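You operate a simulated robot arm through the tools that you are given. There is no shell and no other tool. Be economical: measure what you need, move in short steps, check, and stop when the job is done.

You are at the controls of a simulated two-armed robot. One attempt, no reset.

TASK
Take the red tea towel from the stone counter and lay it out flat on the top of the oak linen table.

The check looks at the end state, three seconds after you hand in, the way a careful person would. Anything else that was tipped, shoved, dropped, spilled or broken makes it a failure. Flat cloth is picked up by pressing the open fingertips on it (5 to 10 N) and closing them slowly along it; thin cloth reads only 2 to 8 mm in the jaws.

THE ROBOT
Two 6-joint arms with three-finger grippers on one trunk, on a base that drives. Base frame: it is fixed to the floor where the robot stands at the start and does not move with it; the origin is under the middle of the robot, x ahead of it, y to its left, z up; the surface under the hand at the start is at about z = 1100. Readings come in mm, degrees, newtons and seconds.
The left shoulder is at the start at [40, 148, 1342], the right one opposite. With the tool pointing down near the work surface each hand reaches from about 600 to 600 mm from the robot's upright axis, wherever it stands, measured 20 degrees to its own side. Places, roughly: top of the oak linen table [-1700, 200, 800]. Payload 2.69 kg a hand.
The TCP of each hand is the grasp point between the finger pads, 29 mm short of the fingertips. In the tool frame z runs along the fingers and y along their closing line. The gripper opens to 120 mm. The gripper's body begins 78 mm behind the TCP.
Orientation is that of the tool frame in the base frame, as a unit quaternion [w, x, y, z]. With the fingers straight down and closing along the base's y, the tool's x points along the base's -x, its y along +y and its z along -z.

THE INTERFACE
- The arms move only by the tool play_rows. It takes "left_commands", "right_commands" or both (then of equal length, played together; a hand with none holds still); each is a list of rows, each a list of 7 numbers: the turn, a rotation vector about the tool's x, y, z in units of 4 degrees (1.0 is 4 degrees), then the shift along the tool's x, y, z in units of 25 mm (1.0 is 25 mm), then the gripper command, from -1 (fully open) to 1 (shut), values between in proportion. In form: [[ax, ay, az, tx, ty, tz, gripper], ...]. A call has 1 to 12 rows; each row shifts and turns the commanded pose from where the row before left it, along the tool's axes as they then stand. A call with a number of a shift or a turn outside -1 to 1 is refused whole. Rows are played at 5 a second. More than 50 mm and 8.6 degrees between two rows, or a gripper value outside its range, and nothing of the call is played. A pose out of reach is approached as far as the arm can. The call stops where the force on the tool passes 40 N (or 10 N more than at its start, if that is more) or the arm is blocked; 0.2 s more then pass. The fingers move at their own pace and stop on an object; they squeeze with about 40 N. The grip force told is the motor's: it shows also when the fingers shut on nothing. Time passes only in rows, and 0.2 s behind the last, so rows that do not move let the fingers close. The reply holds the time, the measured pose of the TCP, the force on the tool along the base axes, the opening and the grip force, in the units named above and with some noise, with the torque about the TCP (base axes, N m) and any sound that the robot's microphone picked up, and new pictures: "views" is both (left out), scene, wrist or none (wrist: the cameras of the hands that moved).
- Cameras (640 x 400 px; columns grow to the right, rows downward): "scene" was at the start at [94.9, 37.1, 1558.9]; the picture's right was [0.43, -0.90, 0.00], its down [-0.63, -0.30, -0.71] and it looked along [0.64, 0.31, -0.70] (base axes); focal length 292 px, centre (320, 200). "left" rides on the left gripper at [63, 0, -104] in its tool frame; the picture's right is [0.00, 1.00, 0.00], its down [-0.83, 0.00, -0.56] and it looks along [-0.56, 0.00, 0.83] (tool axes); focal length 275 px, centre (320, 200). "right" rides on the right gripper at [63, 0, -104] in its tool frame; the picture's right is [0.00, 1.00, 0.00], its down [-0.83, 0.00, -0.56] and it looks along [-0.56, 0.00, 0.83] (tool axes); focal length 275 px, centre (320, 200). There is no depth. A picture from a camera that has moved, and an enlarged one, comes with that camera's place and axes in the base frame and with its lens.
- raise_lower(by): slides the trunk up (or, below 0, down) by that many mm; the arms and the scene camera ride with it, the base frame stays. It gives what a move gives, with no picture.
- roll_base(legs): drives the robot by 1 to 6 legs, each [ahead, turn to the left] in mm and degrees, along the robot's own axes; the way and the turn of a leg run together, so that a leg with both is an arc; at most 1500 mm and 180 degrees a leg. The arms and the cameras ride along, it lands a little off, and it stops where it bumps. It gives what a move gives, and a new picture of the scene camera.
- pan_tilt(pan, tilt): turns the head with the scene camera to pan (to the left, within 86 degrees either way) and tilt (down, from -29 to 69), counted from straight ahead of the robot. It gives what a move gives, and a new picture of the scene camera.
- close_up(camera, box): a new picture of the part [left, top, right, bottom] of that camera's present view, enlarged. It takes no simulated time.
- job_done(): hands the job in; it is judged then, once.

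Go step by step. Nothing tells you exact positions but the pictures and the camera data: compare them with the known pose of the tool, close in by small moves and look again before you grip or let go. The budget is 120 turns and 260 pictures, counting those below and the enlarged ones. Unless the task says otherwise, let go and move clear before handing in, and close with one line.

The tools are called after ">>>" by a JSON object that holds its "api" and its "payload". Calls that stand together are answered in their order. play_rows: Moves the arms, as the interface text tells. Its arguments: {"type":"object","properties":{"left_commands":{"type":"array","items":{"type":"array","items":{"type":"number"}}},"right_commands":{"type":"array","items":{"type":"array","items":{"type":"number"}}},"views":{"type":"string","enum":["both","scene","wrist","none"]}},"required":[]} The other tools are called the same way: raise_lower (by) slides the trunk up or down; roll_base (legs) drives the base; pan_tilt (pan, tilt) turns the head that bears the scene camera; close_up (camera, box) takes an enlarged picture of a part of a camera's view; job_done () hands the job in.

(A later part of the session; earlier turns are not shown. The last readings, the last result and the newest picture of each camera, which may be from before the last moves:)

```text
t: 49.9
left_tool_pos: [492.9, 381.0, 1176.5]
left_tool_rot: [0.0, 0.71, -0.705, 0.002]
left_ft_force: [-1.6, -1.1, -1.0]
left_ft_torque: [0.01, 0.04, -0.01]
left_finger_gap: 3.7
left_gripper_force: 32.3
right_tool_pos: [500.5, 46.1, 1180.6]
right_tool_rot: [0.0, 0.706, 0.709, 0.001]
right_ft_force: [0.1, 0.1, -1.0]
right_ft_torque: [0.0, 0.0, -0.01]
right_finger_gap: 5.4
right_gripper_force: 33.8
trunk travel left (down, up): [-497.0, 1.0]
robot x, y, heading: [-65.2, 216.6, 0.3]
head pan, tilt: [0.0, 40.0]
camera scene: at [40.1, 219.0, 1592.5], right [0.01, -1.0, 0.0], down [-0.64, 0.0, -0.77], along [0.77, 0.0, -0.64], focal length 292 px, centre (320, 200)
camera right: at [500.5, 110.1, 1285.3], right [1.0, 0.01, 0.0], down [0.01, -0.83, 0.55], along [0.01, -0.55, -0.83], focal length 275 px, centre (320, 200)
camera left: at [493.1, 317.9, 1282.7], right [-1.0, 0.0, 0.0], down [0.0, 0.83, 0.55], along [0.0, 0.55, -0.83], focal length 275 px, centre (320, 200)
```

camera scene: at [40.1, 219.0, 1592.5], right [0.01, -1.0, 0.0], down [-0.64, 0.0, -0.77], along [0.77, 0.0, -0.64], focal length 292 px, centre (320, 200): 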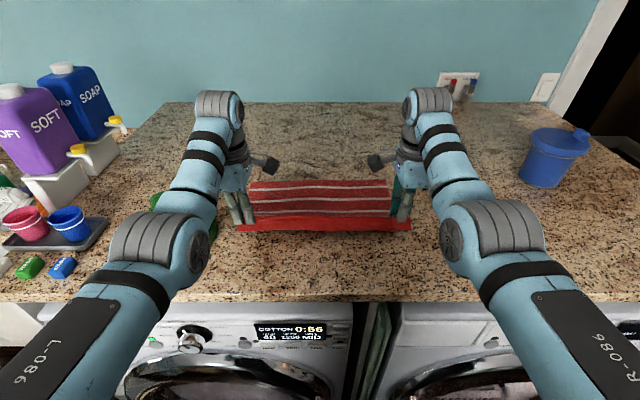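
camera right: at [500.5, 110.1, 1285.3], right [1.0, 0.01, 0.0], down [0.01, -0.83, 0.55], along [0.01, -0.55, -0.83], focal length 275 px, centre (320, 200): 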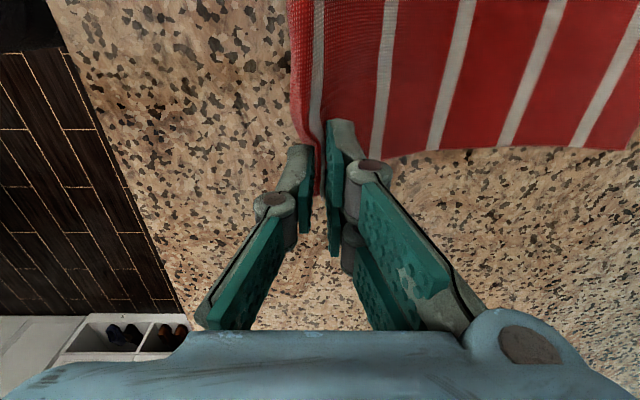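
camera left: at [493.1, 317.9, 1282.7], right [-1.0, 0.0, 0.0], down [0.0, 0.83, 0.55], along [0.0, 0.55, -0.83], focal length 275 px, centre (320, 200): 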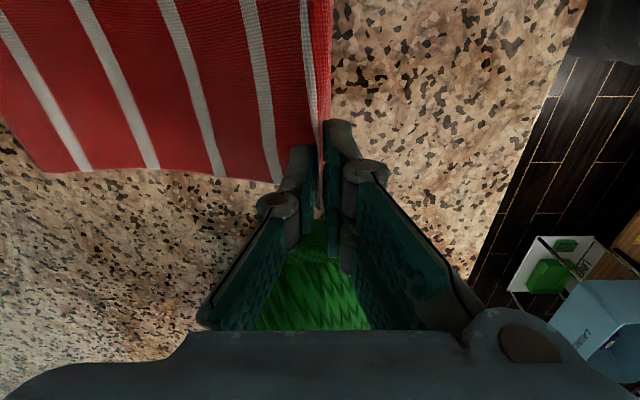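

Both corners are holding. I'll back straight off the counter, letting the towel trail over the edge.

>>> {"api": "roll_base", "payload": {"legs": [[-250, 0], [-250, 0]]}}

>>> {"api": "pan_tilt", "payload": {"pan": 86, "tilt": 25}}

>>> {"api": "pan_tilt", "payload": {"pan": -86, "tilt": 25}}

```text
t: 52.6
left_tool_pos: [148.9, 380.8, 1169.3]
left_tool_rot: [0.005, 0.711, -0.703, -0.003]
left_ft_force: [-2.8, 0.2, 0.5]
left_ft_torque: [-0.07, -0.08, 0.01]
left_finger_gap: 3.6
left_gripper_force: 32.5
right_tool_pos: [159.1, 47.1, 1173.3]
right_tool_rot: [-0.009, 0.703, 0.711, -0.007]
right_ft_force: [-2.8, -1.0, 2.4]
right_ft_torque: [0.05, -0.2, -0.01]
right_finger_gap: 4.5
right_gripper_force: 33.0
trunk travel left (down, up): [-497.0, 1.0]
robot x, y, heading: [-431.6, 216.5, 0.9]
head pan, tilt: [0.0, 40.0]
stopped in leg 2: the robot was blocked; the commanded pose is now the measured one
camera scene: at [-285.2, 216.7, 1591.7], right [0.01, -1.0, 0.0], down [-0.66, -0.01, -0.75], along [0.75, 0.01, -0.66], focal length 292 px, centre (320, 200)
```

scene: 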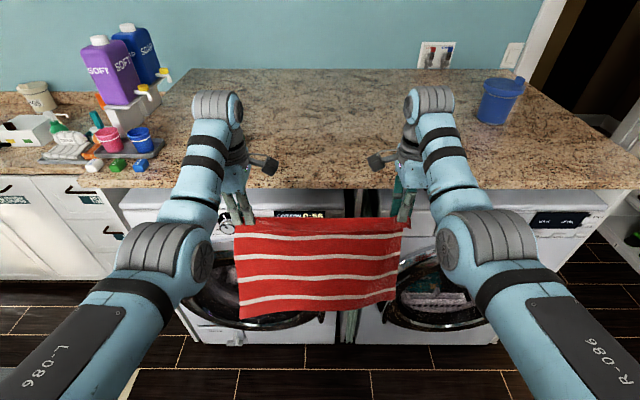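

```text
t: 54.2
left_tool_pos: [120.5, 379.8, 1180.5]
left_tool_rot: [-0.003, 0.711, -0.704, 0.005]
left_ft_force: [-0.5, -0.2, -0.6]
left_ft_torque: [0.04, 0.08, 0.0]
left_finger_gap: 3.3
left_gripper_force: 36.2
right_tool_pos: [129.8, 47.2, 1184.1]
right_tool_rot: [0.0, 0.704, 0.71, 0.002]
right_ft_force: [0.5, 0.9, -0.1]
right_ft_torque: [0.0, 0.03, -0.01]
right_finger_gap: 4.2
right_gripper_force: 33.3
trunk travel left (down, up): [-497.0, 1.0]
robot x, y, heading: [-432.2, 213.2, 0.4]
head pan, tilt: [85.9, 25.0]
camera scene: at [-404.9, 307.3, 1615.8], right [1.0, -0.06, 0.0], down [-0.03, -0.42, -0.91], along [0.05, 0.9, -0.42], focal length 292 px, centre (320, 200)
```

scene: 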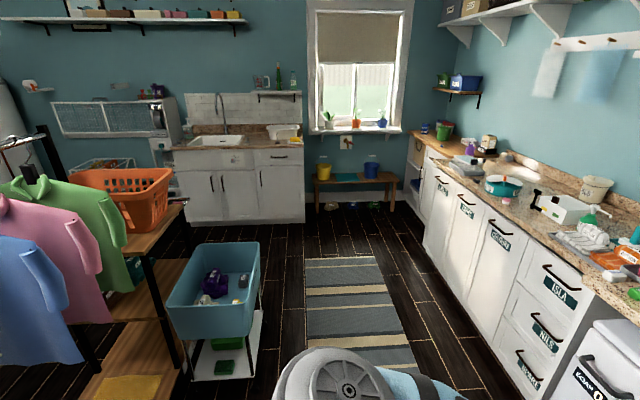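

```text
t: 56.8
left_tool_pos: [118.6, 380.1, 1181.3]
left_tool_rot: [-0.003, 0.71, -0.704, 0.007]
left_ft_force: [-0.2, 0.0, 0.1]
left_ft_torque: [0.0, 0.06, 0.01]
left_finger_gap: 2.3
left_gripper_force: 30.0
right_tool_pos: [129.5, 47.9, 1184.9]
right_tool_rot: [0.001, 0.703, 0.711, 0.002]
right_ft_force: [-0.1, 0.1, 0.0]
right_ft_torque: [0.03, 0.0, -0.03]
right_finger_gap: 4.3
right_gripper_force: 33.0
trunk travel left (down, up): [-497.0, 1.0]
robot x, y, heading: [-437.8, 219.4, 0.6]
head pan, tilt: [-85.9, 25.0]
camera scene: at [-404.2, 123.5, 1615.8], right [-1.0, -0.08, 0.0], down [-0.03, 0.42, -0.91], along [0.07, -0.9, -0.42], focal length 292 px, centre (320, 200)
```

scene: 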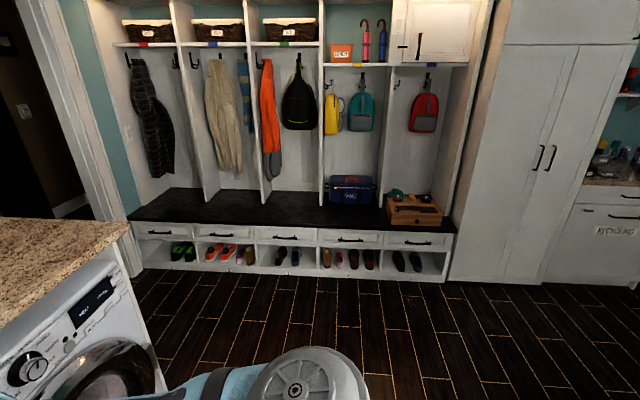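

The towel hangs neatly between the hands, and the right side of the room is open. I'll turn around to the right in place and look towards the table.

>>> {"api": "roll_base", "payload": {"legs": [[0, -90]]}}

>>> {"api": "pan_tilt", "payload": {"pan": -70, "tilt": 30}}

```text
t: 61.1
left_tool_pos: [-275.5, -341.0, 1179.5]
left_tool_rot: [-0.003, 0.002, 1.0, -0.007]
left_ft_force: [-0.3, -0.7, 0.5]
left_ft_torque: [-0.08, 0.02, 0.03]
left_finger_gap: 1.6
left_gripper_force: 32.5
right_tool_pos: [-606.9, -346.1, 1184.6]
right_tool_rot: [0.001, 1.0, -0.002, 0.001]
right_ft_force: [0.4, -0.1, 1.3]
right_ft_torque: [0.0, -0.02, 0.02]
right_finger_gap: 2.1
right_gripper_force: 29.7
trunk travel left (down, up): [-497.0, 1.0]
robot x, y, heading: [-431.8, 211.5, -90.4]
head pan, tilt: [-85.9, 25.0]
camera scene: at [-523.2, 188.5, 1615.8], right [-0.07, 1.0, 0.0], down [0.42, 0.03, -0.91], along [-0.9, -0.06, -0.42], focal length 292 px, centre (320, 200)
```

scene: 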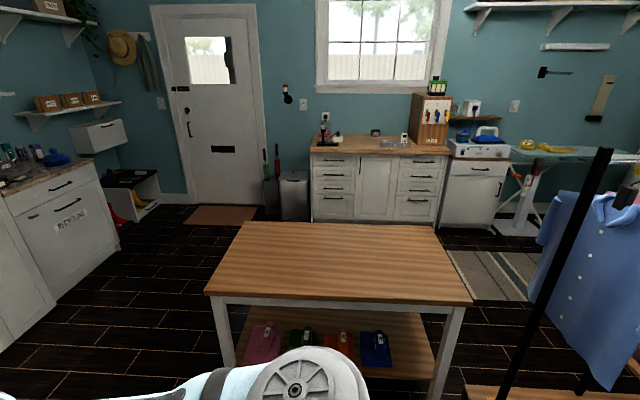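

```text
t: 61.9
left_tool_pos: [-275.5, -340.2, 1180.2]
left_tool_rot: [-0.003, 0.003, 1.0, -0.006]
left_ft_force: [-0.7, 1.0, 0.9]
left_ft_torque: [-0.23, 0.06, -0.01]
left_finger_gap: 1.8
left_gripper_force: 29.9
right_tool_pos: [-608.6, -345.6, 1184.3]
right_tool_rot: [0.002, 1.0, -0.002, 0.0]
right_ft_force: [0.2, 0.3, -0.6]
right_ft_torque: [0.06, 0.01, 0.01]
right_finger_gap: 2.1
right_gripper_force: 32.2
trunk travel left (down, up): [-497.0, 1.0]
robot x, y, heading: [-435.5, 213.1, -90.3]
head pan, tilt: [-70.0, 30.0]
camera scene: at [-517.0, 164.0, 1607.8], right [-0.34, 0.94, 0.0], down [0.47, 0.17, -0.87], along [-0.82, -0.29, -0.5], focal length 292 px, centre (320, 200)
```

scene: 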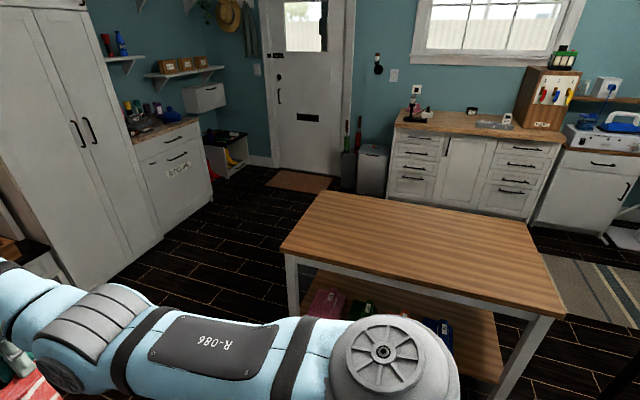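

The oak table top is clear and spans x −1385 to −1960, y −323 to 715. I'll finish the turn to face it and check the towel.

>>> {"api": "roll_base", "payload": {"legs": [[0, -89.5]]}}

>>> {"api": "pan_tilt", "payload": {"pan": 0, "tilt": 40}}

>>> {"api": "close_up", "payload": {"camera": "left", "box": [0, 0, 640, 400]}}

>>> {"api": "close_up", "payload": {"camera": "right", "box": [0, 0, 640, 400]}}

```text
t: 66.1
left_tool_pos: [-984.7, 46.9, 1181.8]
left_tool_rot: [-0.008, 0.704, 0.711, -0.004]
left_ft_force: [1.2, -0.1, 0.0]
left_ft_torque: [0.0, 0.19, 0.0]
left_finger_gap: 2.6
left_gripper_force: 34.6
right_tool_pos: [-994.3, 380.7, 1184.7]
right_tool_rot: [0.002, 0.711, -0.703, 0.0]
right_ft_force: [1.0, 0.0, 0.3]
right_ft_torque: [-0.02, 0.23, -0.02]
right_finger_gap: 2.9
right_gripper_force: 34.6
trunk travel left (down, up): [-497.0, 1.0]
robot x, y, heading: [-431.9, 213.4, -179.6]
head pan, tilt: [-70.0, 30.0]
camera scene: at [-483.1, 298.8, 1607.9], right [0.94, 0.35, 0.0], down [0.18, -0.47, -0.87], along [-0.3, 0.81, -0.5], focal length 292 px, centre (320, 200)
```

scene: 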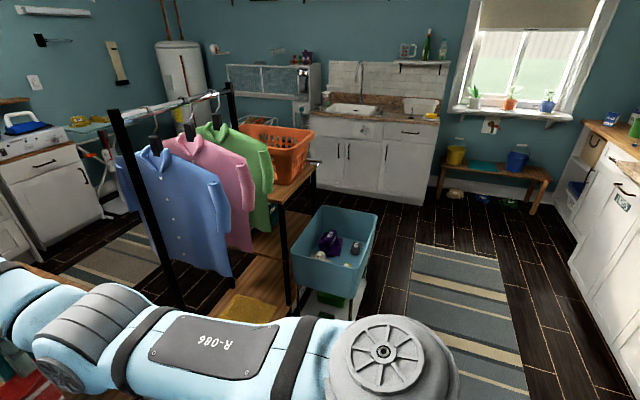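

```text
t: 67.5
left_tool_pos: [-985.5, 47.1, 1180.4]
left_tool_rot: [-0.006, 0.703, 0.711, -0.003]
left_ft_force: [-0.6, 0.1, 0.3]
left_ft_torque: [0.03, -0.07, -0.02]
left_finger_gap: 1.4
left_gripper_force: 29.9
right_tool_pos: [-995.3, 380.5, 1183.9]
right_tool_rot: [0.002, 0.711, -0.704, 0.0]
right_ft_force: [-0.1, -1.3, 1.6]
right_ft_torque: [0.0, -0.11, 0.01]
right_finger_gap: 1.4
right_gripper_force: 30.9
trunk travel left (down, up): [-497.0, 1.0]
robot x, y, heading: [-432.4, 211.8, -179.4]
head pan, tilt: [0.0, 40.0]
camera scene: at [-537.0, 214.0, 1592.5], right [-0.01, 1.0, 0.0], down [0.64, 0.01, -0.77], along [-0.77, -0.01, -0.64], focal length 292 px, centre (320, 200)
```

scene: 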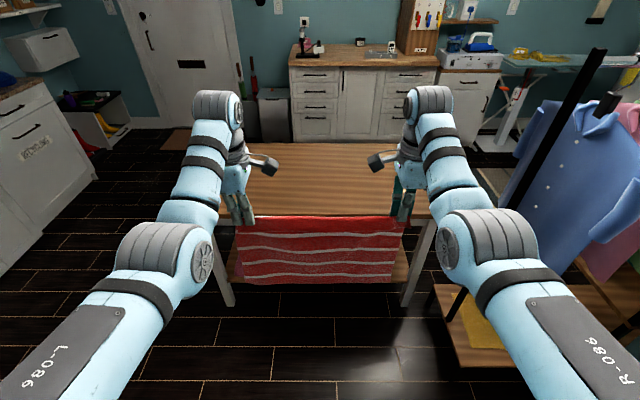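

```text
1.00 times, centred on (320, 200) of left (not enlarged: the box is as wide or as high as the picture)
camera zoom: at [-982.5, 110.4, 1285.3], right [1.0, 0.01, -0.01], down [0.01, -0.83, 0.55], along [-0.01, -0.55, -0.83], focal length 275 px, centre (320, 200)
```

zoom: 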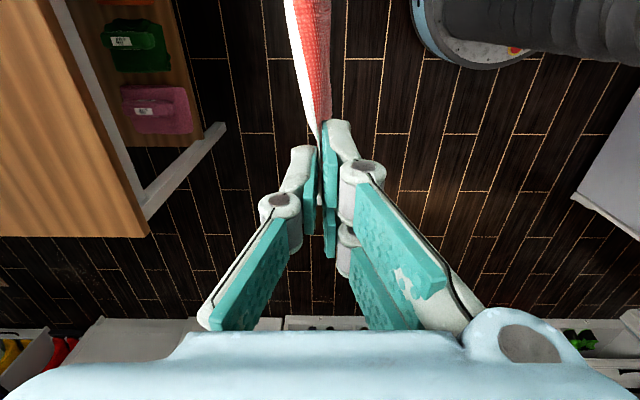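

```text
1.00 times, centred on (320, 200) of right (not enlarged: the box is as wide or as high as the picture)
camera zoom: at [-992.8, 318.2, 1288.9], right [-1.0, -0.01, 0.0], down [-0.01, 0.83, 0.55], along [-0.01, 0.55, -0.83], focal length 275 px, centre (320, 200)
```

zoom: 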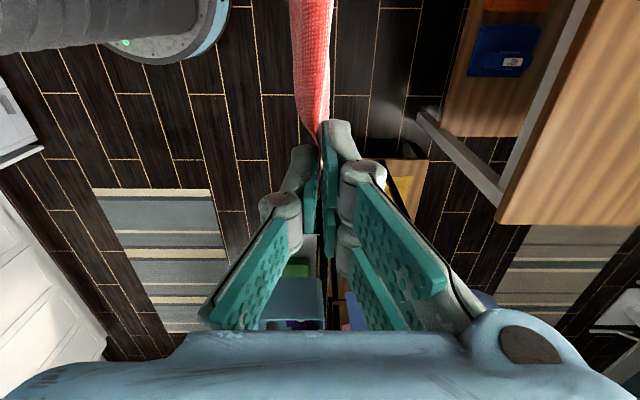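

The towel is still held at both corners. I'll take a closer look at its top edge and height before moving over the table.

>>> {"api": "close_up", "payload": {"camera": "scene", "box": [210, 170, 430, 300]}}

```text
2.91 times, centred on (320, 235) of scene
camera zoom: at [-537.0, 214.0, 1592.5], right [-0.01, 1.0, 0.0], down [0.64, 0.01, -0.77], along [-0.77, -0.01, -0.64], focal length 850 px, centre (320, 98)
```

zoom: 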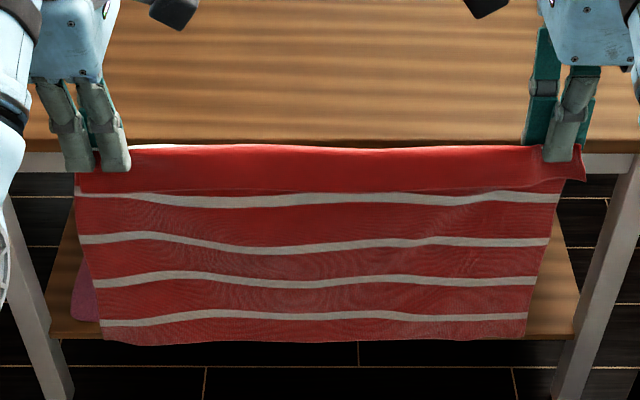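

The red flap above the first stripe hangs on the robot side, with the rest below it. I'll extend the arms about 160 mm so the base can keep clear of the table.

>>> {"api": "play_rows", "payload": {"left_commands": [[0, 0, 0, 0, -0.85, 0, 1], [0, 0, 0, 0, -0.85, 0, 1], [0, 0, 0, 0, -0.85, 0, 1], [0, 0, 0, 0, -0.85, 0, 1], [0, 0, 0, 0, -0.85, 0, 1], [0, 0, 0, 0, -0.85, 0, 1], [0, 0, 0, 0, -0.85, 0, 1], [0, 0, 0, 0, -0.85, 0, 1]], "right_commands": [[0, 0, 0, 0, 0.8, 0, 1], [0, 0, 0, 0, 0.8, 0, 1], [0, 0, 0, 0, 0.8, 0, 1], [0, 0, 0, 0, 0.8, 0, 1], [0, 0, 0, 0, 0.8, 0, 1], [0, 0, 0, 0, 0.8, 0, 1], [0, 0, 0, 0, 0.8, 0, 1], [0, 0, 0, 0, 0.8, 0, 1]], "views": "none"}}

```text
t: 69.3
left_tool_pos: [-1005.9, 42.0, 1176.3]
left_tool_rot: [-0.006, 0.703, 0.711, -0.004]
left_ft_force: [0.0, 1.6, 0.9]
left_ft_torque: [-0.02, -0.1, -0.05]
left_finger_gap: 1.5
left_gripper_force: 30.2
left hand out of reach, approached as far as the arm can: row 2, 3, 4, 5, 6, 7, 8
right_tool_pos: [-1007.1, 380.7, 1184.5]
right_tool_rot: [0.002, 0.711, -0.703, -0.001]
right_ft_force: [0.3, -1.1, 1.3]
right_ft_torque: [-0.04, 0.02, 0.0]
right_finger_gap: 1.5
right_gripper_force: 31.6
right hand out of reach, approached as far as the arm can: row 1, 2, 3, 4, 5, 6, 7, 8
trunk travel left (down, up): [-497.0, 1.0]
robot x, y, heading: [-434.3, 214.5, -179.1]
head pan, tilt: [0.0, 40.0]
```

The vertical-hand reach ends at about 575 mm. Leaning the fingers forward should push the grasp point further out, so I'll tilt 24° and extend.

>>> {"api": "play_rows", "payload": {"left_commands": [[1, 0, 0, 0, 0, 0, 1], [1, 0, 0, 0, 0, 0, 1], [1, 0, 0, 0, 0, 0, 1], [1, 0, 0, 0, 0, 0, 1], [1, 0, 0, 0, 0, 0, 1], [1, 0, 0, 0, 0, 0, 1], [0, 0, 0, 0, -0.64, 0.28, 1], [0, 0, 0, 0, -0.64, 0.28, 1], [0, 0, 0, 0, -0.64, 0.28, 1], [0, 0, 0, 0, -0.64, 0.28, 1]], "right_commands": [[-1, 0, 0, 0, 0, 0, 1], [-1, 0, 0, 0, 0, 0, 1], [-1, 0, 0, 0, 0, 0, 1], [-1, 0, 0, 0, 0, 0, 1], [-1, 0, 0, 0, 0, 0, 1], [-1, 0, 0, 0, 0, 0, 1], [0, 0, 0, 0, 0.64, 0.28, 1], [0, 0, 0, 0, 0.64, 0.28, 1], [0, 0, 0, 0, 0.64, 0.28, 1], [0, 0, 0, 0, 0.64, 0.28, 1]], "views": "scene"}}

```text
t: 71.5
left_tool_pos: [-1082.3, 42.1, 1178.1]
left_tool_rot: [-0.152, 0.686, 0.695, -0.151]
left_ft_force: [-0.9, -0.2, -1.6]
left_ft_torque: [0.03, 0.14, 0.03]
left_finger_gap: 2.2
left_gripper_force: 30.9
left hand out of reach, approached as far as the arm can: row 1
right_tool_pos: [-1077.7, 380.9, 1182.3]
right_tool_rot: [0.15, 0.695, -0.688, -0.147]
right_ft_force: [-0.7, -1.3, 1.9]
right_ft_torque: [-0.06, -0.19, -0.02]
right_finger_gap: 1.1
right_gripper_force: 29.8
trunk travel left (down, up): [-497.0, 1.0]
robot x, y, heading: [-432.3, 213.5, -179.4]
head pan, tilt: [0.0, 40.0]
camera scene: at [-537.7, 213.8, 1592.4], right [-0.01, 1.0, 0.0], down [0.64, 0.01, -0.77], along [-0.77, -0.01, -0.64], focal length 292 px, centre (320, 200)
```

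scene: 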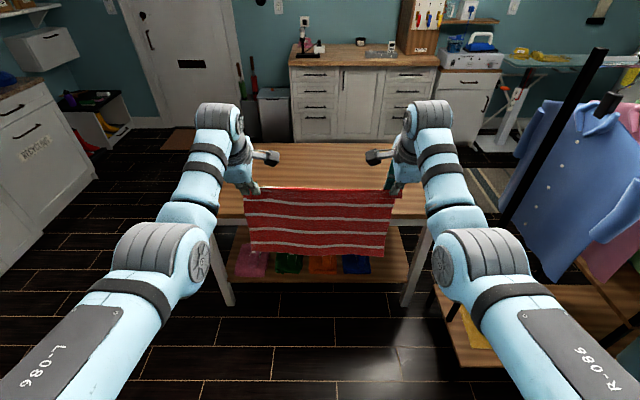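

That gained 70 mm. I'll try another 40 mm.

>>> {"api": "play_rows", "payload": {"left_commands": [[0, 0, 0, 0, -0.48, 0.21, 1], [0, 0, 0, 0, -0.48, 0.21, 1], [0, 0, 0, 0, -0.48, 0.21, 1], [0, 0, 0, 0, 0, 0, 1]], "right_commands": [[0, 0, 0, 0, 0.56, 0.24, 1], [0, 0, 0, 0, 0.56, 0.24, 1], [0, 0, 0, 0, 0.56, 0.24, 1], [0, 0, 0, 0, 0, 0, 1]], "views": "none"}}

>>> {"api": "close_up", "payload": {"camera": "scene", "box": [210, 150, 430, 280]}}

```text
t: 72.5
left_tool_pos: [-1096.2, 40.6, 1177.4]
left_tool_rot: [-0.153, 0.686, 0.695, -0.151]
left_ft_force: [0.1, 1.8, -0.2]
left_ft_torque: [0.04, -0.09, -0.03]
left_finger_gap: 2.7
left_gripper_force: 30.5
left hand out of reach, approached as far as the arm can: row 2, 3
right_tool_pos: [-1098.8, 382.4, 1181.9]
right_tool_rot: [0.15, 0.695, -0.687, -0.147]
right_ft_force: [0.3, -2.0, 0.5]
right_ft_torque: [-0.05, -0.02, 0.02]
right_finger_gap: 1.5
right_gripper_force: 29.8
right hand out of reach, approached as far as the arm can: row 2, 3
trunk travel left (down, up): [-497.0, 1.0]
robot x, y, heading: [-431.7, 213.4, -179.5]
head pan, tilt: [0.0, 40.0]
```

```text
2.91 times, centred on (320, 215) of scene
camera zoom: at [-537.1, 213.9, 1592.5], right [-0.01, 1.0, 0.0], down [0.64, 0.01, -0.77], along [-0.77, -0.01, -0.64], focal length 850 px, centre (320, 156)
```

zoom: 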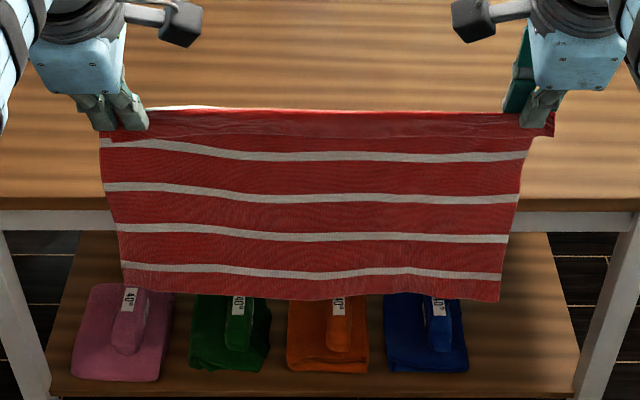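

The reach is now about 665 mm and the towel's bottom edge is at z ≈ 940, which clears the table. I'll drive up to the table, stopping with the base about 320 mm from its edge.

>>> {"api": "roll_base", "payload": {"legs": [[400, 0], [228, 0]]}}

```text
t: 76.3
left_tool_pos: [-1723.4, 37.3, 1182.3]
left_tool_rot: [-0.154, 0.687, 0.694, -0.153]
left_ft_force: [0.9, 1.3, 0.1]
left_ft_torque: [0.04, 0.04, -0.02]
left_finger_gap: 1.4
left_gripper_force: 29.2
right_tool_pos: [-1724.3, 379.3, 1184.9]
right_tool_rot: [0.152, 0.694, -0.688, -0.148]
right_ft_force: [0.2, -1.6, 0.6]
right_ft_torque: [-0.06, -0.09, 0.0]
right_finger_gap: 2.1
right_gripper_force: 33.2
trunk travel left (down, up): [-497.0, 1.0]
robot x, y, heading: [-1062.1, 207.5, -179.3]
head pan, tilt: [0.0, 40.0]
camera scene: at [-1161.1, 209.0, 1593.0], right [-0.01, 1.0, 0.0], down [0.64, 0.01, -0.77], along [-0.77, -0.01, -0.64], focal length 292 px, centre (320, 200)
```

scene: 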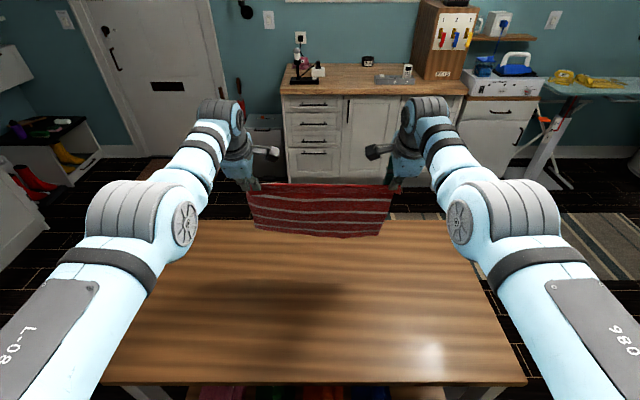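

I'm positioned over the far part of the table. I'll lower the trunk so the bottom edge nearly touches.

>>> {"api": "raise_lower", "payload": {"by": -125}}

>>> {"api": "close_up", "payload": {"camera": "scene", "box": [190, 130, 450, 300]}}

```text
t: 77.8
left_tool_pos: [-1729.3, 36.0, 1053.3]
left_tool_rot: [-0.152, 0.687, 0.694, -0.151]
left_ft_force: [0.6, 1.7, -0.1]
left_ft_torque: [0.04, -0.18, 0.02]
left_finger_gap: 1.6
left_gripper_force: 30.0
right_tool_pos: [-1730.3, 379.2, 1057.0]
right_tool_rot: [0.15, 0.694, -0.689, -0.147]
right_ft_force: [0.2, -1.9, -0.6]
right_ft_torque: [-0.02, -0.01, 0.03]
right_finger_gap: 2.8
right_gripper_force: 34.2
trunk travel left (down, up): [-372.0, 126.0]
robot x, y, heading: [-1062.8, 207.8, -179.4]
head pan, tilt: [0.0, 40.0]
```

```text
2.35 times, centred on (320, 215) of scene
camera zoom: at [-1168.8, 209.0, 1467.4], right [-0.01, 1.0, 0.0], down [0.64, 0.01, -0.77], along [-0.77, -0.01, -0.64], focal length 688 px, centre (320, 165)
```

zoom: 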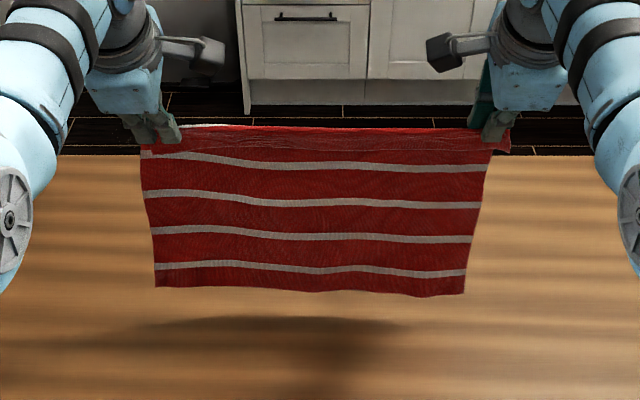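

The bottom edge is just about at the table. I'll lay the towel by alternately lowering and backing, and check after the first step.

>>> {"api": "raise_lower", "payload": {"by": -40}}

>>> {"api": "roll_base", "payload": {"legs": [[-30, 0]]}}

>>> {"api": "close_up", "payload": {"camera": "scene", "box": [190, 130, 450, 300]}}

```text
t: 78.7
left_tool_pos: [-1728.1, 36.5, 1014.1]
left_tool_rot: [-0.153, 0.687, 0.694, -0.152]
left_ft_force: [0.2, 1.2, -1.6]
left_ft_torque: [0.03, -0.06, 0.02]
left_finger_gap: 3.3
left_gripper_force: 34.1
right_tool_pos: [-1730.6, 378.7, 1017.1]
right_tool_rot: [0.149, 0.695, -0.688, -0.148]
right_ft_force: [0.7, -2.0, -1.1]
right_ft_torque: [-0.04, -0.02, 0.04]
right_finger_gap: 2.5
right_gripper_force: 34.4
trunk travel left (down, up): [-332.0, 166.0]
robot x, y, heading: [-1065.7, 211.4, -179.2]
head pan, tilt: [0.0, 40.0]
```

```text
t: 79.5
left_tool_pos: [-1704.8, 35.7, 1009.0]
left_tool_rot: [-0.15, 0.687, 0.695, -0.149]
left_ft_force: [1.1, 0.7, -1.5]
left_ft_torque: [0.06, -0.05, -0.04]
left_finger_gap: 2.9
left_gripper_force: 34.6
right_tool_pos: [-1706.3, 378.9, 1012.6]
right_tool_rot: [0.147, 0.695, -0.689, -0.145]
right_ft_force: [-0.6, -1.7, -0.6]
right_ft_torque: [-0.02, -0.15, 0.03]
right_finger_gap: 2.4
right_gripper_force: 33.1
trunk travel left (down, up): [-332.0, 166.0]
robot x, y, heading: [-1034.7, 210.1, -179.6]
head pan, tilt: [0.0, 40.0]
camera scene: at [-1147.1, 209.2, 1426.7], right [-0.01, 1.0, 0.0], down [0.65, 0.01, -0.76], along [-0.76, -0.01, -0.65], focal length 292 px, centre (320, 200)
```

scene: 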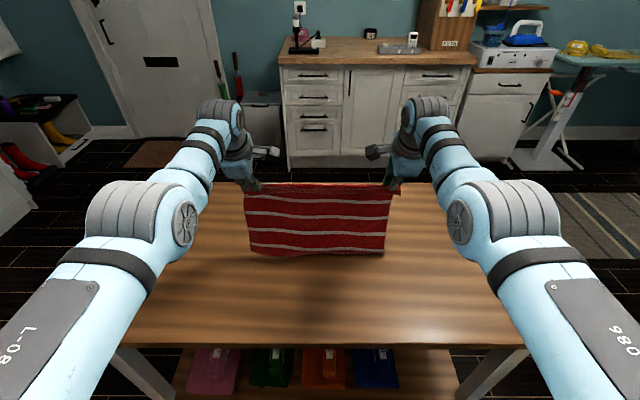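

```text
2.35 times, centred on (320, 215) of scene
camera zoom: at [-1147.1, 209.2, 1426.7], right [-0.01, 1.0, 0.0], down [0.65, 0.01, -0.76], along [-0.76, -0.01, -0.65], focal length 688 px, centre (320, 165)
```

zoom: 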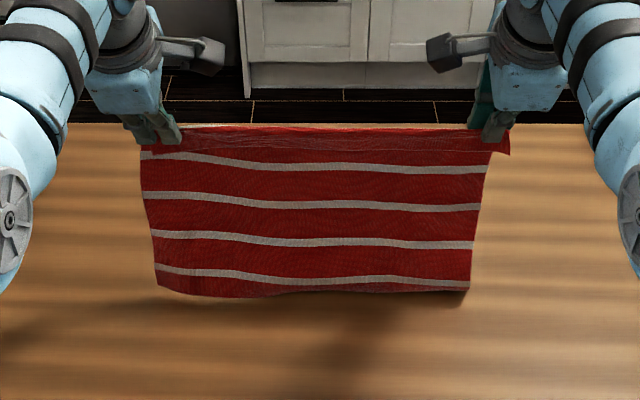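

The bottom edge is right at the surface now. I'll carry on: lower 40 mm, then back 35.

>>> {"api": "raise_lower", "payload": {"by": -40}}

>>> {"api": "roll_base", "payload": {"legs": [[-30, 0]]}}

>>> {"api": "close_up", "payload": {"camera": "scene", "box": [190, 130, 450, 300]}}

```text
t: 80.3
left_tool_pos: [-1698.5, 35.6, 973.8]
left_tool_rot: [-0.152, 0.687, 0.694, -0.151]
left_ft_force: [1.3, 1.1, 0.0]
left_ft_torque: [0.03, 0.08, -0.06]
left_finger_gap: 2.4
left_gripper_force: 32.1
right_tool_pos: [-1699.8, 379.2, 977.8]
right_tool_rot: [0.149, 0.695, -0.688, -0.148]
right_ft_force: [0.0, -0.7, 0.7]
right_ft_torque: [-0.05, -0.08, 0.02]
right_finger_gap: 1.4
right_gripper_force: 30.8
trunk travel left (down, up): [-292.0, 206.0]
robot x, y, heading: [-1037.6, 211.0, -179.4]
head pan, tilt: [0.0, 40.0]
```

```text
t: 81.2
left_tool_pos: [-1674.1, 36.1, 970.0]
left_tool_rot: [-0.152, 0.688, 0.694, -0.149]
left_ft_force: [-0.5, 1.1, -1.1]
left_ft_torque: [0.02, 0.0, -0.02]
left_finger_gap: 2.8
left_gripper_force: 34.7
right_tool_pos: [-1676.9, 380.1, 972.7]
right_tool_rot: [0.148, 0.695, -0.688, -0.145]
right_ft_force: [-0.8, -2.0, 0.4]
right_ft_torque: [-0.07, -0.08, 0.06]
right_finger_gap: 1.6
right_gripper_force: 31.3
trunk travel left (down, up): [-292.0, 206.0]
robot x, y, heading: [-1008.0, 212.1, -179.6]
head pan, tilt: [0.0, 40.0]
camera scene: at [-1117.1, 209.5, 1387.1], right [-0.01, 1.0, 0.0], down [0.65, 0.01, -0.76], along [-0.76, -0.01, -0.65], focal length 292 px, centre (320, 200)
```

scene: 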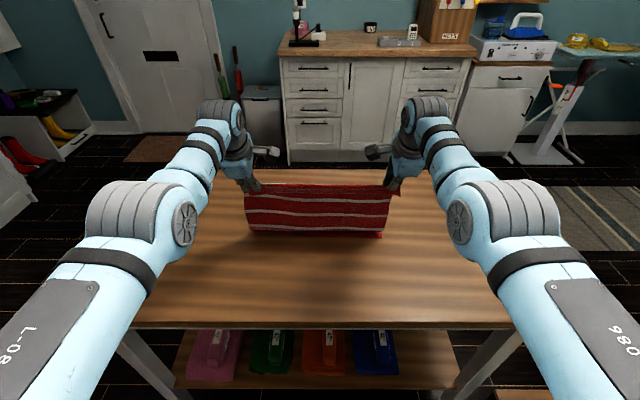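

```text
2.35 times, centred on (320, 215) of scene
camera zoom: at [-1117.1, 209.5, 1387.1], right [-0.01, 1.0, 0.0], down [0.65, 0.01, -0.76], along [-0.76, -0.01, -0.65], focal length 688 px, centre (320, 165)
```

zoom: 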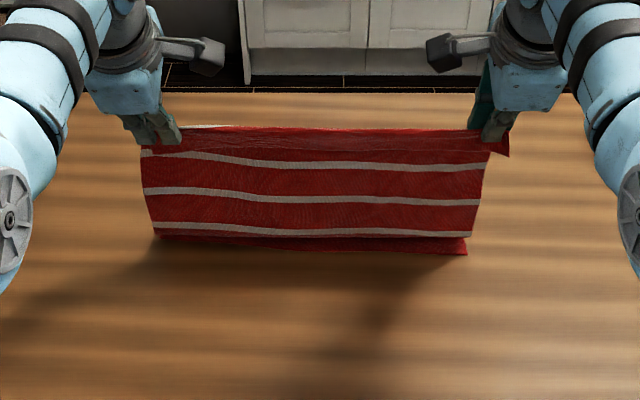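

The lower end has landed and lies away from me, hidden behind the hanging part. I'll keep going with larger back steps.

>>> {"api": "roll_base", "payload": {"legs": [[-35, 0]]}}

>>> {"api": "raise_lower", "payload": {"by": -40}}

>>> {"api": "roll_base", "payload": {"legs": [[-35, 0]]}}

>>> {"api": "close_up", "payload": {"camera": "scene", "box": [190, 130, 450, 300]}}

```text
t: 82.0
left_tool_pos: [-1640.2, 37.0, 970.7]
left_tool_rot: [-0.15, 0.688, 0.694, -0.149]
left_ft_force: [0.3, 2.8, -1.3]
left_ft_torque: [0.03, -0.12, -0.01]
left_finger_gap: 2.8
left_gripper_force: 30.5
right_tool_pos: [-1641.5, 379.5, 973.1]
right_tool_rot: [0.147, 0.694, -0.689, -0.145]
right_ft_force: [1.6, -1.8, -1.1]
right_ft_torque: [-0.02, 0.09, 0.03]
right_finger_gap: 1.2
right_gripper_force: 30.0
trunk travel left (down, up): [-292.0, 206.0]
robot x, y, heading: [-971.5, 207.9, -179.4]
head pan, tilt: [0.0, 40.0]
camera scene: at [-1082.1, 209.8, 1387.2], right [-0.01, 1.0, 0.0], down [0.65, 0.01, -0.76], along [-0.76, -0.01, -0.65], focal length 292 px, centre (320, 200)
```

scene: 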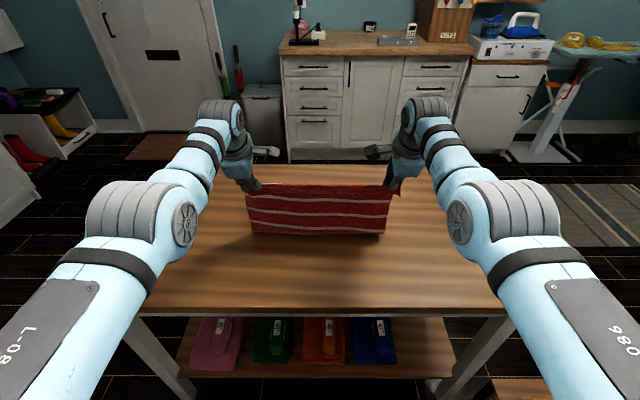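

```text
t: 82.9
left_tool_pos: [-1635.3, 36.9, 934.0]
left_tool_rot: [-0.152, 0.687, 0.694, -0.151]
left_ft_force: [2.1, 0.5, -2.1]
left_ft_torque: [0.03, -0.09, -0.06]
left_finger_gap: 3.1
left_gripper_force: 34.8
right_tool_pos: [-1635.4, 378.1, 938.3]
right_tool_rot: [0.15, 0.694, -0.689, -0.147]
right_ft_force: [0.6, -0.7, 0.4]
right_ft_torque: [-0.02, -0.04, -0.02]
right_finger_gap: 2.6
right_gripper_force: 33.9
trunk travel left (down, up): [-252.0, 246.0]
robot x, y, heading: [-969.6, 208.7, -179.3]
head pan, tilt: [0.0, 40.0]
```

```text
t: 83.7
left_tool_pos: [-1605.7, 36.5, 929.0]
left_tool_rot: [-0.15, 0.688, 0.694, -0.149]
left_ft_force: [0.6, 0.9, -0.1]
left_ft_torque: [0.0, -0.24, -0.05]
left_finger_gap: 1.8
left_gripper_force: 31.2
right_tool_pos: [-1607.5, 379.9, 933.7]
right_tool_rot: [0.148, 0.695, -0.689, -0.145]
right_ft_force: [-1.6, -1.0, -1.2]
right_ft_torque: [-0.04, 0.03, 0.01]
right_finger_gap: 3.3
right_gripper_force: 34.9
trunk travel left (down, up): [-252.0, 246.0]
robot x, y, heading: [-934.0, 211.5, -179.4]
head pan, tilt: [0.0, 40.0]
camera scene: at [-1048.4, 210.1, 1347.7], right [-0.01, 1.0, 0.0], down [0.65, 0.01, -0.76], along [-0.76, -0.01, -0.65], focal length 292 px, centre (320, 200)
```

scene: 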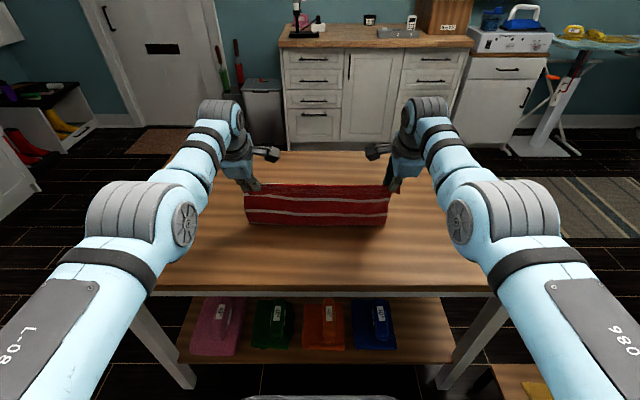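

```text
2.35 times, centred on (320, 215) of scene
camera zoom: at [-1048.4, 210.1, 1347.7], right [-0.01, 1.0, 0.0], down [0.65, 0.01, -0.76], along [-0.76, -0.01, -0.65], focal length 688 px, centre (320, 165)
```

zoom: 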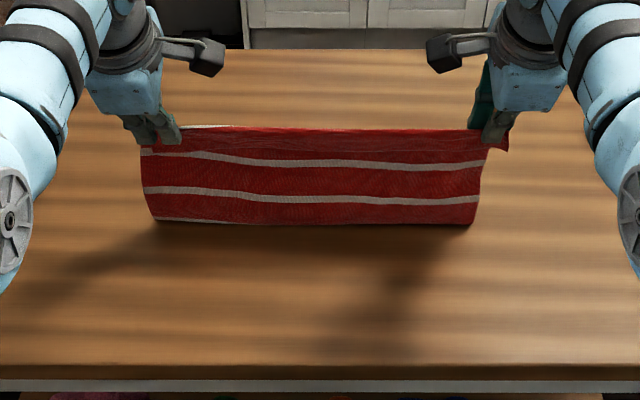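

It's laying well: about 100 mm already lies behind the hanging part. I'll continue with lower 35, back 40, lower 30, back 35.

>>> {"api": "raise_lower", "payload": {"by": -35}}

>>> {"api": "roll_base", "payload": {"legs": [[-40, 0]]}}

>>> {"api": "raise_lower", "payload": {"by": -25}}

>>> {"api": "roll_base", "payload": {"legs": [[-35, 0]]}}

>>> {"api": "close_up", "payload": {"camera": "scene", "box": [190, 110, 450, 280]}}

```text
t: 84.5
left_tool_pos: [-1599.9, 37.0, 899.3]
left_tool_rot: [-0.152, 0.687, 0.694, -0.152]
left_ft_force: [0.8, 0.0, 1.4]
left_ft_torque: [0.03, 0.06, 0.01]
left_finger_gap: 1.6
left_gripper_force: 30.8
right_tool_pos: [-1602.7, 378.7, 903.0]
right_tool_rot: [0.149, 0.694, -0.689, -0.148]
right_ft_force: [-1.9, -0.3, 0.3]
right_ft_torque: [-0.02, 0.06, 0.06]
right_finger_gap: 1.0
right_gripper_force: 30.5
trunk travel left (down, up): [-217.0, 281.0]
robot x, y, heading: [-939.9, 210.4, -179.2]
head pan, tilt: [0.0, 40.0]
```

```text
t: 85.4
left_tool_pos: [-1564.6, 36.5, 894.9]
left_tool_rot: [-0.15, 0.688, 0.695, -0.149]
left_ft_force: [-0.6, 0.9, 0.1]
left_ft_torque: [0.02, -0.12, -0.02]
left_finger_gap: 2.3
left_gripper_force: 29.7
right_tool_pos: [-1566.8, 379.0, 900.0]
right_tool_rot: [0.148, 0.695, -0.689, -0.144]
right_ft_force: [-0.7, 0.2, 1.0]
right_ft_torque: [0.0, 0.0, 0.02]
right_finger_gap: 1.2
right_gripper_force: 29.3
trunk travel left (down, up): [-217.0, 281.0]
robot x, y, heading: [-901.5, 209.5, -179.4]
head pan, tilt: [0.0, 40.0]
camera scene: at [-1007.4, 210.4, 1313.1], right [-0.01, 1.0, 0.0], down [0.65, 0.01, -0.76], along [-0.76, -0.01, -0.65], focal length 292 px, centre (320, 200)
```

scene: 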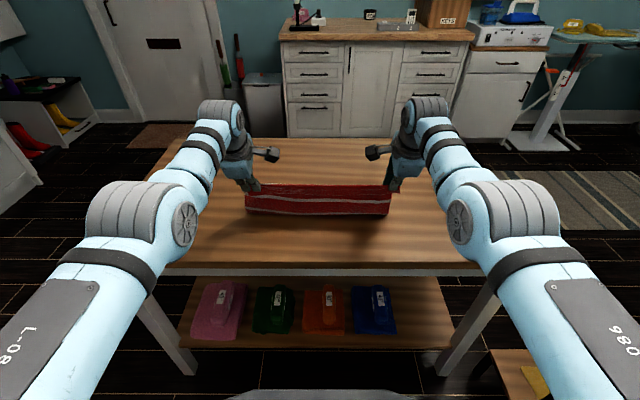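

```text
t: 86.1
left_tool_pos: [-1561.1, 37.5, 873.6]
left_tool_rot: [-0.152, 0.687, 0.694, -0.152]
left_ft_force: [1.1, 1.7, 1.2]
left_ft_torque: [0.05, 0.13, -0.05]
left_finger_gap: 2.1
left_gripper_force: 32.2
right_tool_pos: [-1563.1, 380.0, 878.5]
right_tool_rot: [0.149, 0.694, -0.689, -0.146]
right_ft_force: [1.8, -0.6, 1.1]
right_ft_torque: [0.0, -0.01, 0.02]
right_finger_gap: 1.2
right_gripper_force: 30.8
trunk travel left (down, up): [-192.0, 306.0]
robot x, y, heading: [-900.2, 212.6, -179.1]
head pan, tilt: [0.0, 40.0]
```

```text
t: 87.0
left_tool_pos: [-1530.4, 38.1, 871.1]
left_tool_rot: [-0.15, 0.688, 0.694, -0.15]
left_ft_force: [1.1, 0.8, -0.7]
left_ft_torque: [0.02, -0.08, -0.05]
left_finger_gap: 2.6
left_gripper_force: 30.3
right_tool_pos: [-1531.1, 380.3, 874.5]
right_tool_rot: [0.148, 0.694, -0.689, -0.145]
right_ft_force: [1.7, -1.5, -0.3]
right_ft_torque: [-0.01, -0.08, 0.03]
right_finger_gap: 1.7
right_gripper_force: 29.7
trunk travel left (down, up): [-192.0, 306.0]
robot x, y, heading: [-860.4, 207.4, -179.5]
head pan, tilt: [0.0, 40.0]
camera scene: at [-972.0, 210.7, 1288.3], right [-0.01, 1.0, 0.0], down [0.65, 0.01, -0.76], along [-0.76, -0.01, -0.65], focal length 292 px, centre (320, 200)
```

scene: 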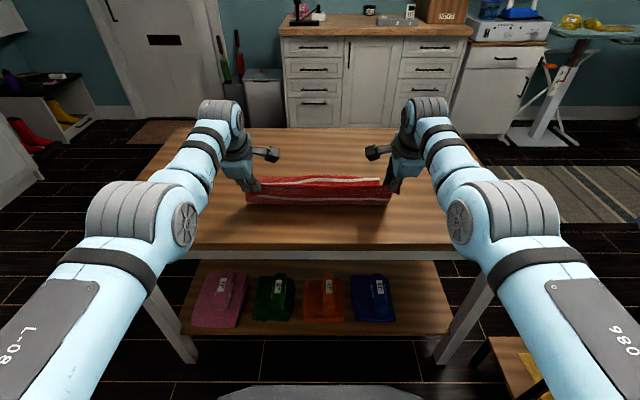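

```text
2.35 times, centred on (320, 195) of scene
camera zoom: at [-972.0, 210.7, 1288.3], right [-0.01, 1.0, 0.0], down [0.65, 0.01, -0.76], along [-0.76, -0.01, -0.65], focal length 688 px, centre (320, 212)
```

zoom: 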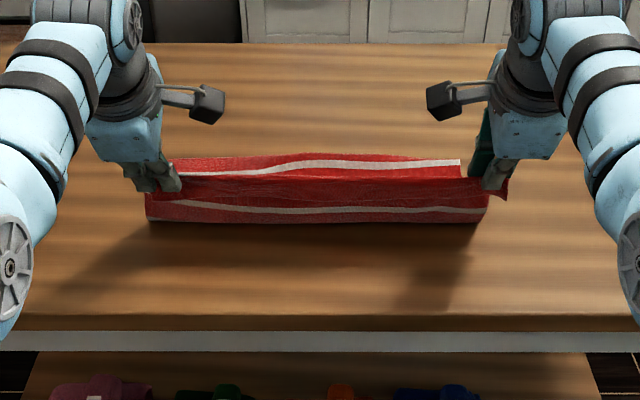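

The far edge sits at x ≈ −1640, so the near edge would end up right at the table's edge. I'll lift, lean the hands a bit more for extra reach, and lay it again further in.

>>> {"api": "raise_lower", "payload": {"by": 180}}

>>> {"api": "play_rows", "payload": {"left_commands": [[1, 0, 0, 0, 0, 0, 1], [1, 0, 0, 0, 0, 0, 1], [1, 0, 0, 0, 0, 0, 1], [1, 0, 0, 0, 0, 0, 1], [0, 0, 0, 0, -0.5, 0.42, 1], [0, 0, 0, 0, -0.5, 0.42, 1], [0, 0, 0, 0, -0.5, 0.42, 1]], "right_commands": [[-1, 0, 0, 0, 0, 0, 1], [-1, 0, 0, 0, 0, 0, 1], [-1, 0, 0, 0, 0, 0, 1], [-1, 0, 0, 0, 0, 0, 1], [0, 0, 0, 0, 0.5, 0.42, 1], [0, 0, 0, 0, 0.5, 0.42, 1], [0, 0, 0, 0, 0.5, 0.42, 1]], "views": "scene"}}

```text
t: 89.0
left_tool_pos: [-1527.5, 37.2, 1051.7]
left_tool_rot: [-0.152, 0.687, 0.694, -0.15]
left_ft_force: [0.8, -0.1, -0.1]
left_ft_torque: [0.01, -0.05, 0.04]
left_finger_gap: 1.4
left_gripper_force: 30.2
right_tool_pos: [-1530.0, 380.5, 1056.2]
right_tool_rot: [0.15, 0.695, -0.688, -0.147]
right_ft_force: [-1.1, -0.2, 0.8]
right_ft_torque: [-0.01, -0.15, 0.02]
right_finger_gap: 1.2
right_gripper_force: 28.0
trunk travel left (down, up): [-372.0, 126.0]
robot x, y, heading: [-861.5, 209.1, -179.3]
head pan, tilt: [0.0, 40.0]
```

```text
t: 90.5
left_tool_pos: [-1576.2, 37.0, 1051.4]
left_tool_rot: [-0.247, 0.66, 0.666, -0.245]
left_ft_force: [-0.6, 0.7, 2.3]
left_ft_torque: [0.02, -0.1, 0.04]
left_finger_gap: 2.0
left_gripper_force: 31.1
right_tool_pos: [-1579.9, 377.5, 1056.1]
right_tool_rot: [0.245, 0.667, -0.661, -0.241]
right_ft_force: [3.5, 0.3, -1.2]
right_ft_torque: [0.05, 0.14, 0.09]
right_finger_gap: 1.9
right_gripper_force: 31.1
trunk travel left (down, up): [-372.0, 126.0]
robot x, y, heading: [-861.2, 206.0, -179.2]
head pan, tilt: [0.0, 40.0]
camera scene: at [-968.3, 210.9, 1467.5], right [-0.01, 1.0, 0.0], down [0.64, 0.01, -0.77], along [-0.77, -0.01, -0.64], focal length 292 px, centre (320, 200)
```

scene: 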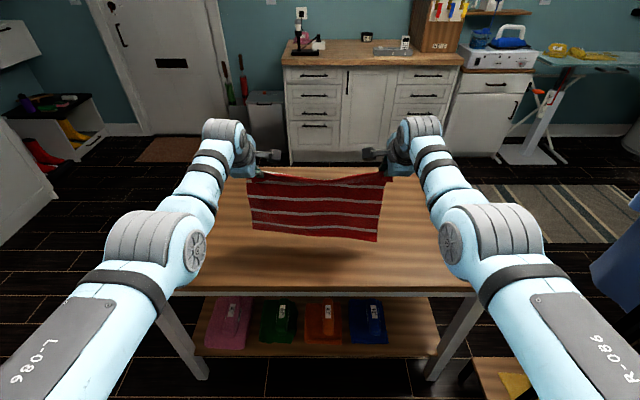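

I gained 50 mm more reach. I'll tension the top edge slightly and drive forward over the table again.

>>> {"api": "play_rows", "payload": {"left_commands": [[0, 0, 0, -0.12, 0, 0, 1], [0, 0, 0, 0, 0, 0, 1]], "right_commands": [[0, 0, 0, -0.12, 0, 0, 1], [0, 0, 0, 0, 0, 0, 1]], "views": "none"}}

>>> {"api": "roll_base", "payload": {"legs": [[204, 0]]}}

>>> {"api": "raise_lower", "payload": {"by": -40}}

>>> {"api": "close_up", "payload": {"camera": "scene", "box": [190, 110, 450, 280]}}

```text
t: 91.2
left_tool_pos: [-1577.0, 32.7, 1052.2]
left_tool_rot: [-0.246, 0.659, 0.667, -0.246]
left_ft_force: [1.4, 0.0, -0.1]
left_ft_torque: [-0.05, -0.18, 0.04]
left_finger_gap: 1.6
left_gripper_force: 30.8
right_tool_pos: [-1579.2, 380.6, 1056.3]
right_tool_rot: [0.245, 0.667, -0.661, -0.241]
right_ft_force: [-0.4, -0.4, 0.2]
right_ft_torque: [0.01, -0.09, 0.0]
right_finger_gap: 3.0
right_gripper_force: 29.3
trunk travel left (down, up): [-372.0, 126.0]
robot x, y, heading: [-866.2, 210.2, -179.6]
head pan, tilt: [0.0, 40.0]
```

```text
t: 92.8
left_tool_pos: [-1775.1, 29.1, 1055.6]
left_tool_rot: [-0.247, 0.659, 0.666, -0.248]
left_ft_force: [0.0, 0.4, -0.6]
left_ft_torque: [0.02, -0.05, -0.03]
left_finger_gap: 2.7
left_gripper_force: 30.2
right_tool_pos: [-1779.6, 375.5, 1058.5]
right_tool_rot: [0.246, 0.667, -0.66, -0.243]
right_ft_force: [0.4, -0.9, 0.9]
right_ft_torque: [0.02, -0.01, 0.09]
right_finger_gap: 0.0
right_gripper_force: 29.4
trunk travel left (down, up): [-372.0, 126.0]
robot x, y, heading: [-1067.3, 206.2, -179.2]
head pan, tilt: [0.0, 40.0]
camera scene: at [-1166.7, 208.2, 1467.9], right [-0.01, 1.0, 0.0], down [0.64, 0.01, -0.77], along [-0.77, -0.01, -0.64], focal length 292 px, centre (320, 200)
```

scene: 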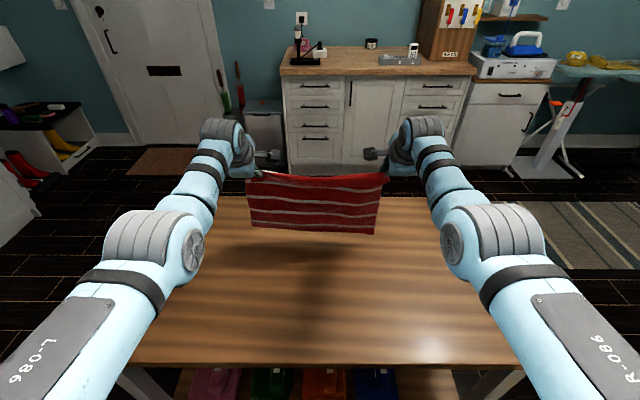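

```text
t: 93.6
left_tool_pos: [-1779.1, 28.9, 1012.0]
left_tool_rot: [-0.245, 0.658, 0.667, -0.246]
left_ft_force: [-0.3, 0.1, -0.2]
left_ft_torque: [0.03, -0.1, 0.0]
left_finger_gap: 2.4
left_gripper_force: 29.8
right_tool_pos: [-1783.4, 375.4, 1015.6]
right_tool_rot: [0.245, 0.668, -0.66, -0.24]
right_ft_force: [0.1, -1.0, -0.4]
right_ft_torque: [0.04, -0.04, -0.03]
right_finger_gap: 0.1
right_gripper_force: 29.2
trunk travel left (down, up): [-332.0, 166.0]
robot x, y, heading: [-1070.5, 205.1, -179.3]
head pan, tilt: [0.0, 40.0]
```

```text
2.35 times, centred on (320, 195) of scene
camera zoom: at [-1171.8, 208.1, 1427.2], right [-0.01, 1.0, 0.0], down [0.64, 0.01, -0.77], along [-0.77, -0.01, -0.64], focal length 688 px, centre (320, 212)
```

zoom: 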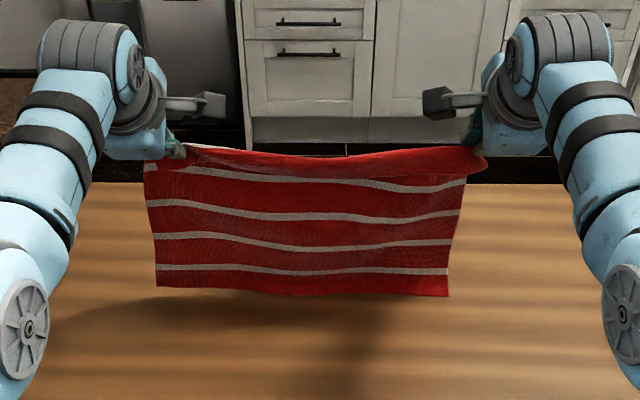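

The right gap reads 0, yet the corner still appears to be up. I'll check with the right wrist camera.

>>> {"api": "close_up", "payload": {"camera": "right", "box": [160, 0, 480, 300]}}

>>> {"api": "close_up", "payload": {"camera": "left", "box": [160, 0, 480, 300]}}

```text
1.33 times, centred on (320, 150) of right
camera zoom: at [-1714.8, 314.2, 1095.9], right [-0.76, -0.01, 0.64], down [0.34, 0.84, 0.43], along [-0.54, 0.55, -0.64], focal length 367 px, centre (320, 267)
```

zoom: 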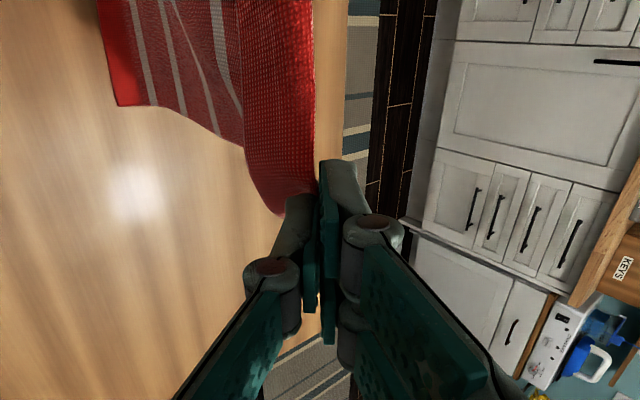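

```text
1.33 times, centred on (320, 150) of left
camera zoom: at [-1710.8, 92.6, 1091.8], right [0.76, 0.01, -0.65], down [0.37, -0.83, 0.42], along [-0.54, -0.56, -0.63], focal length 367 px, centre (320, 267)
```

zoom: 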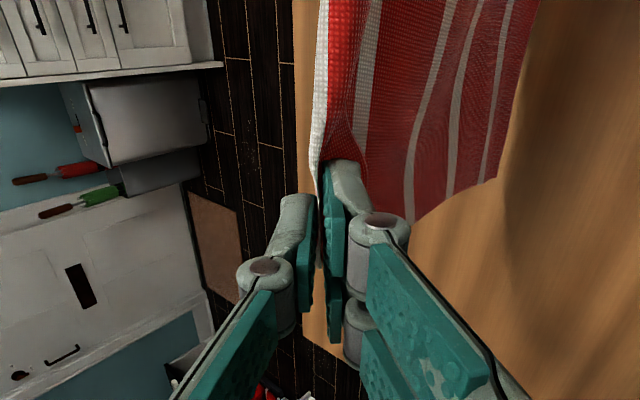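

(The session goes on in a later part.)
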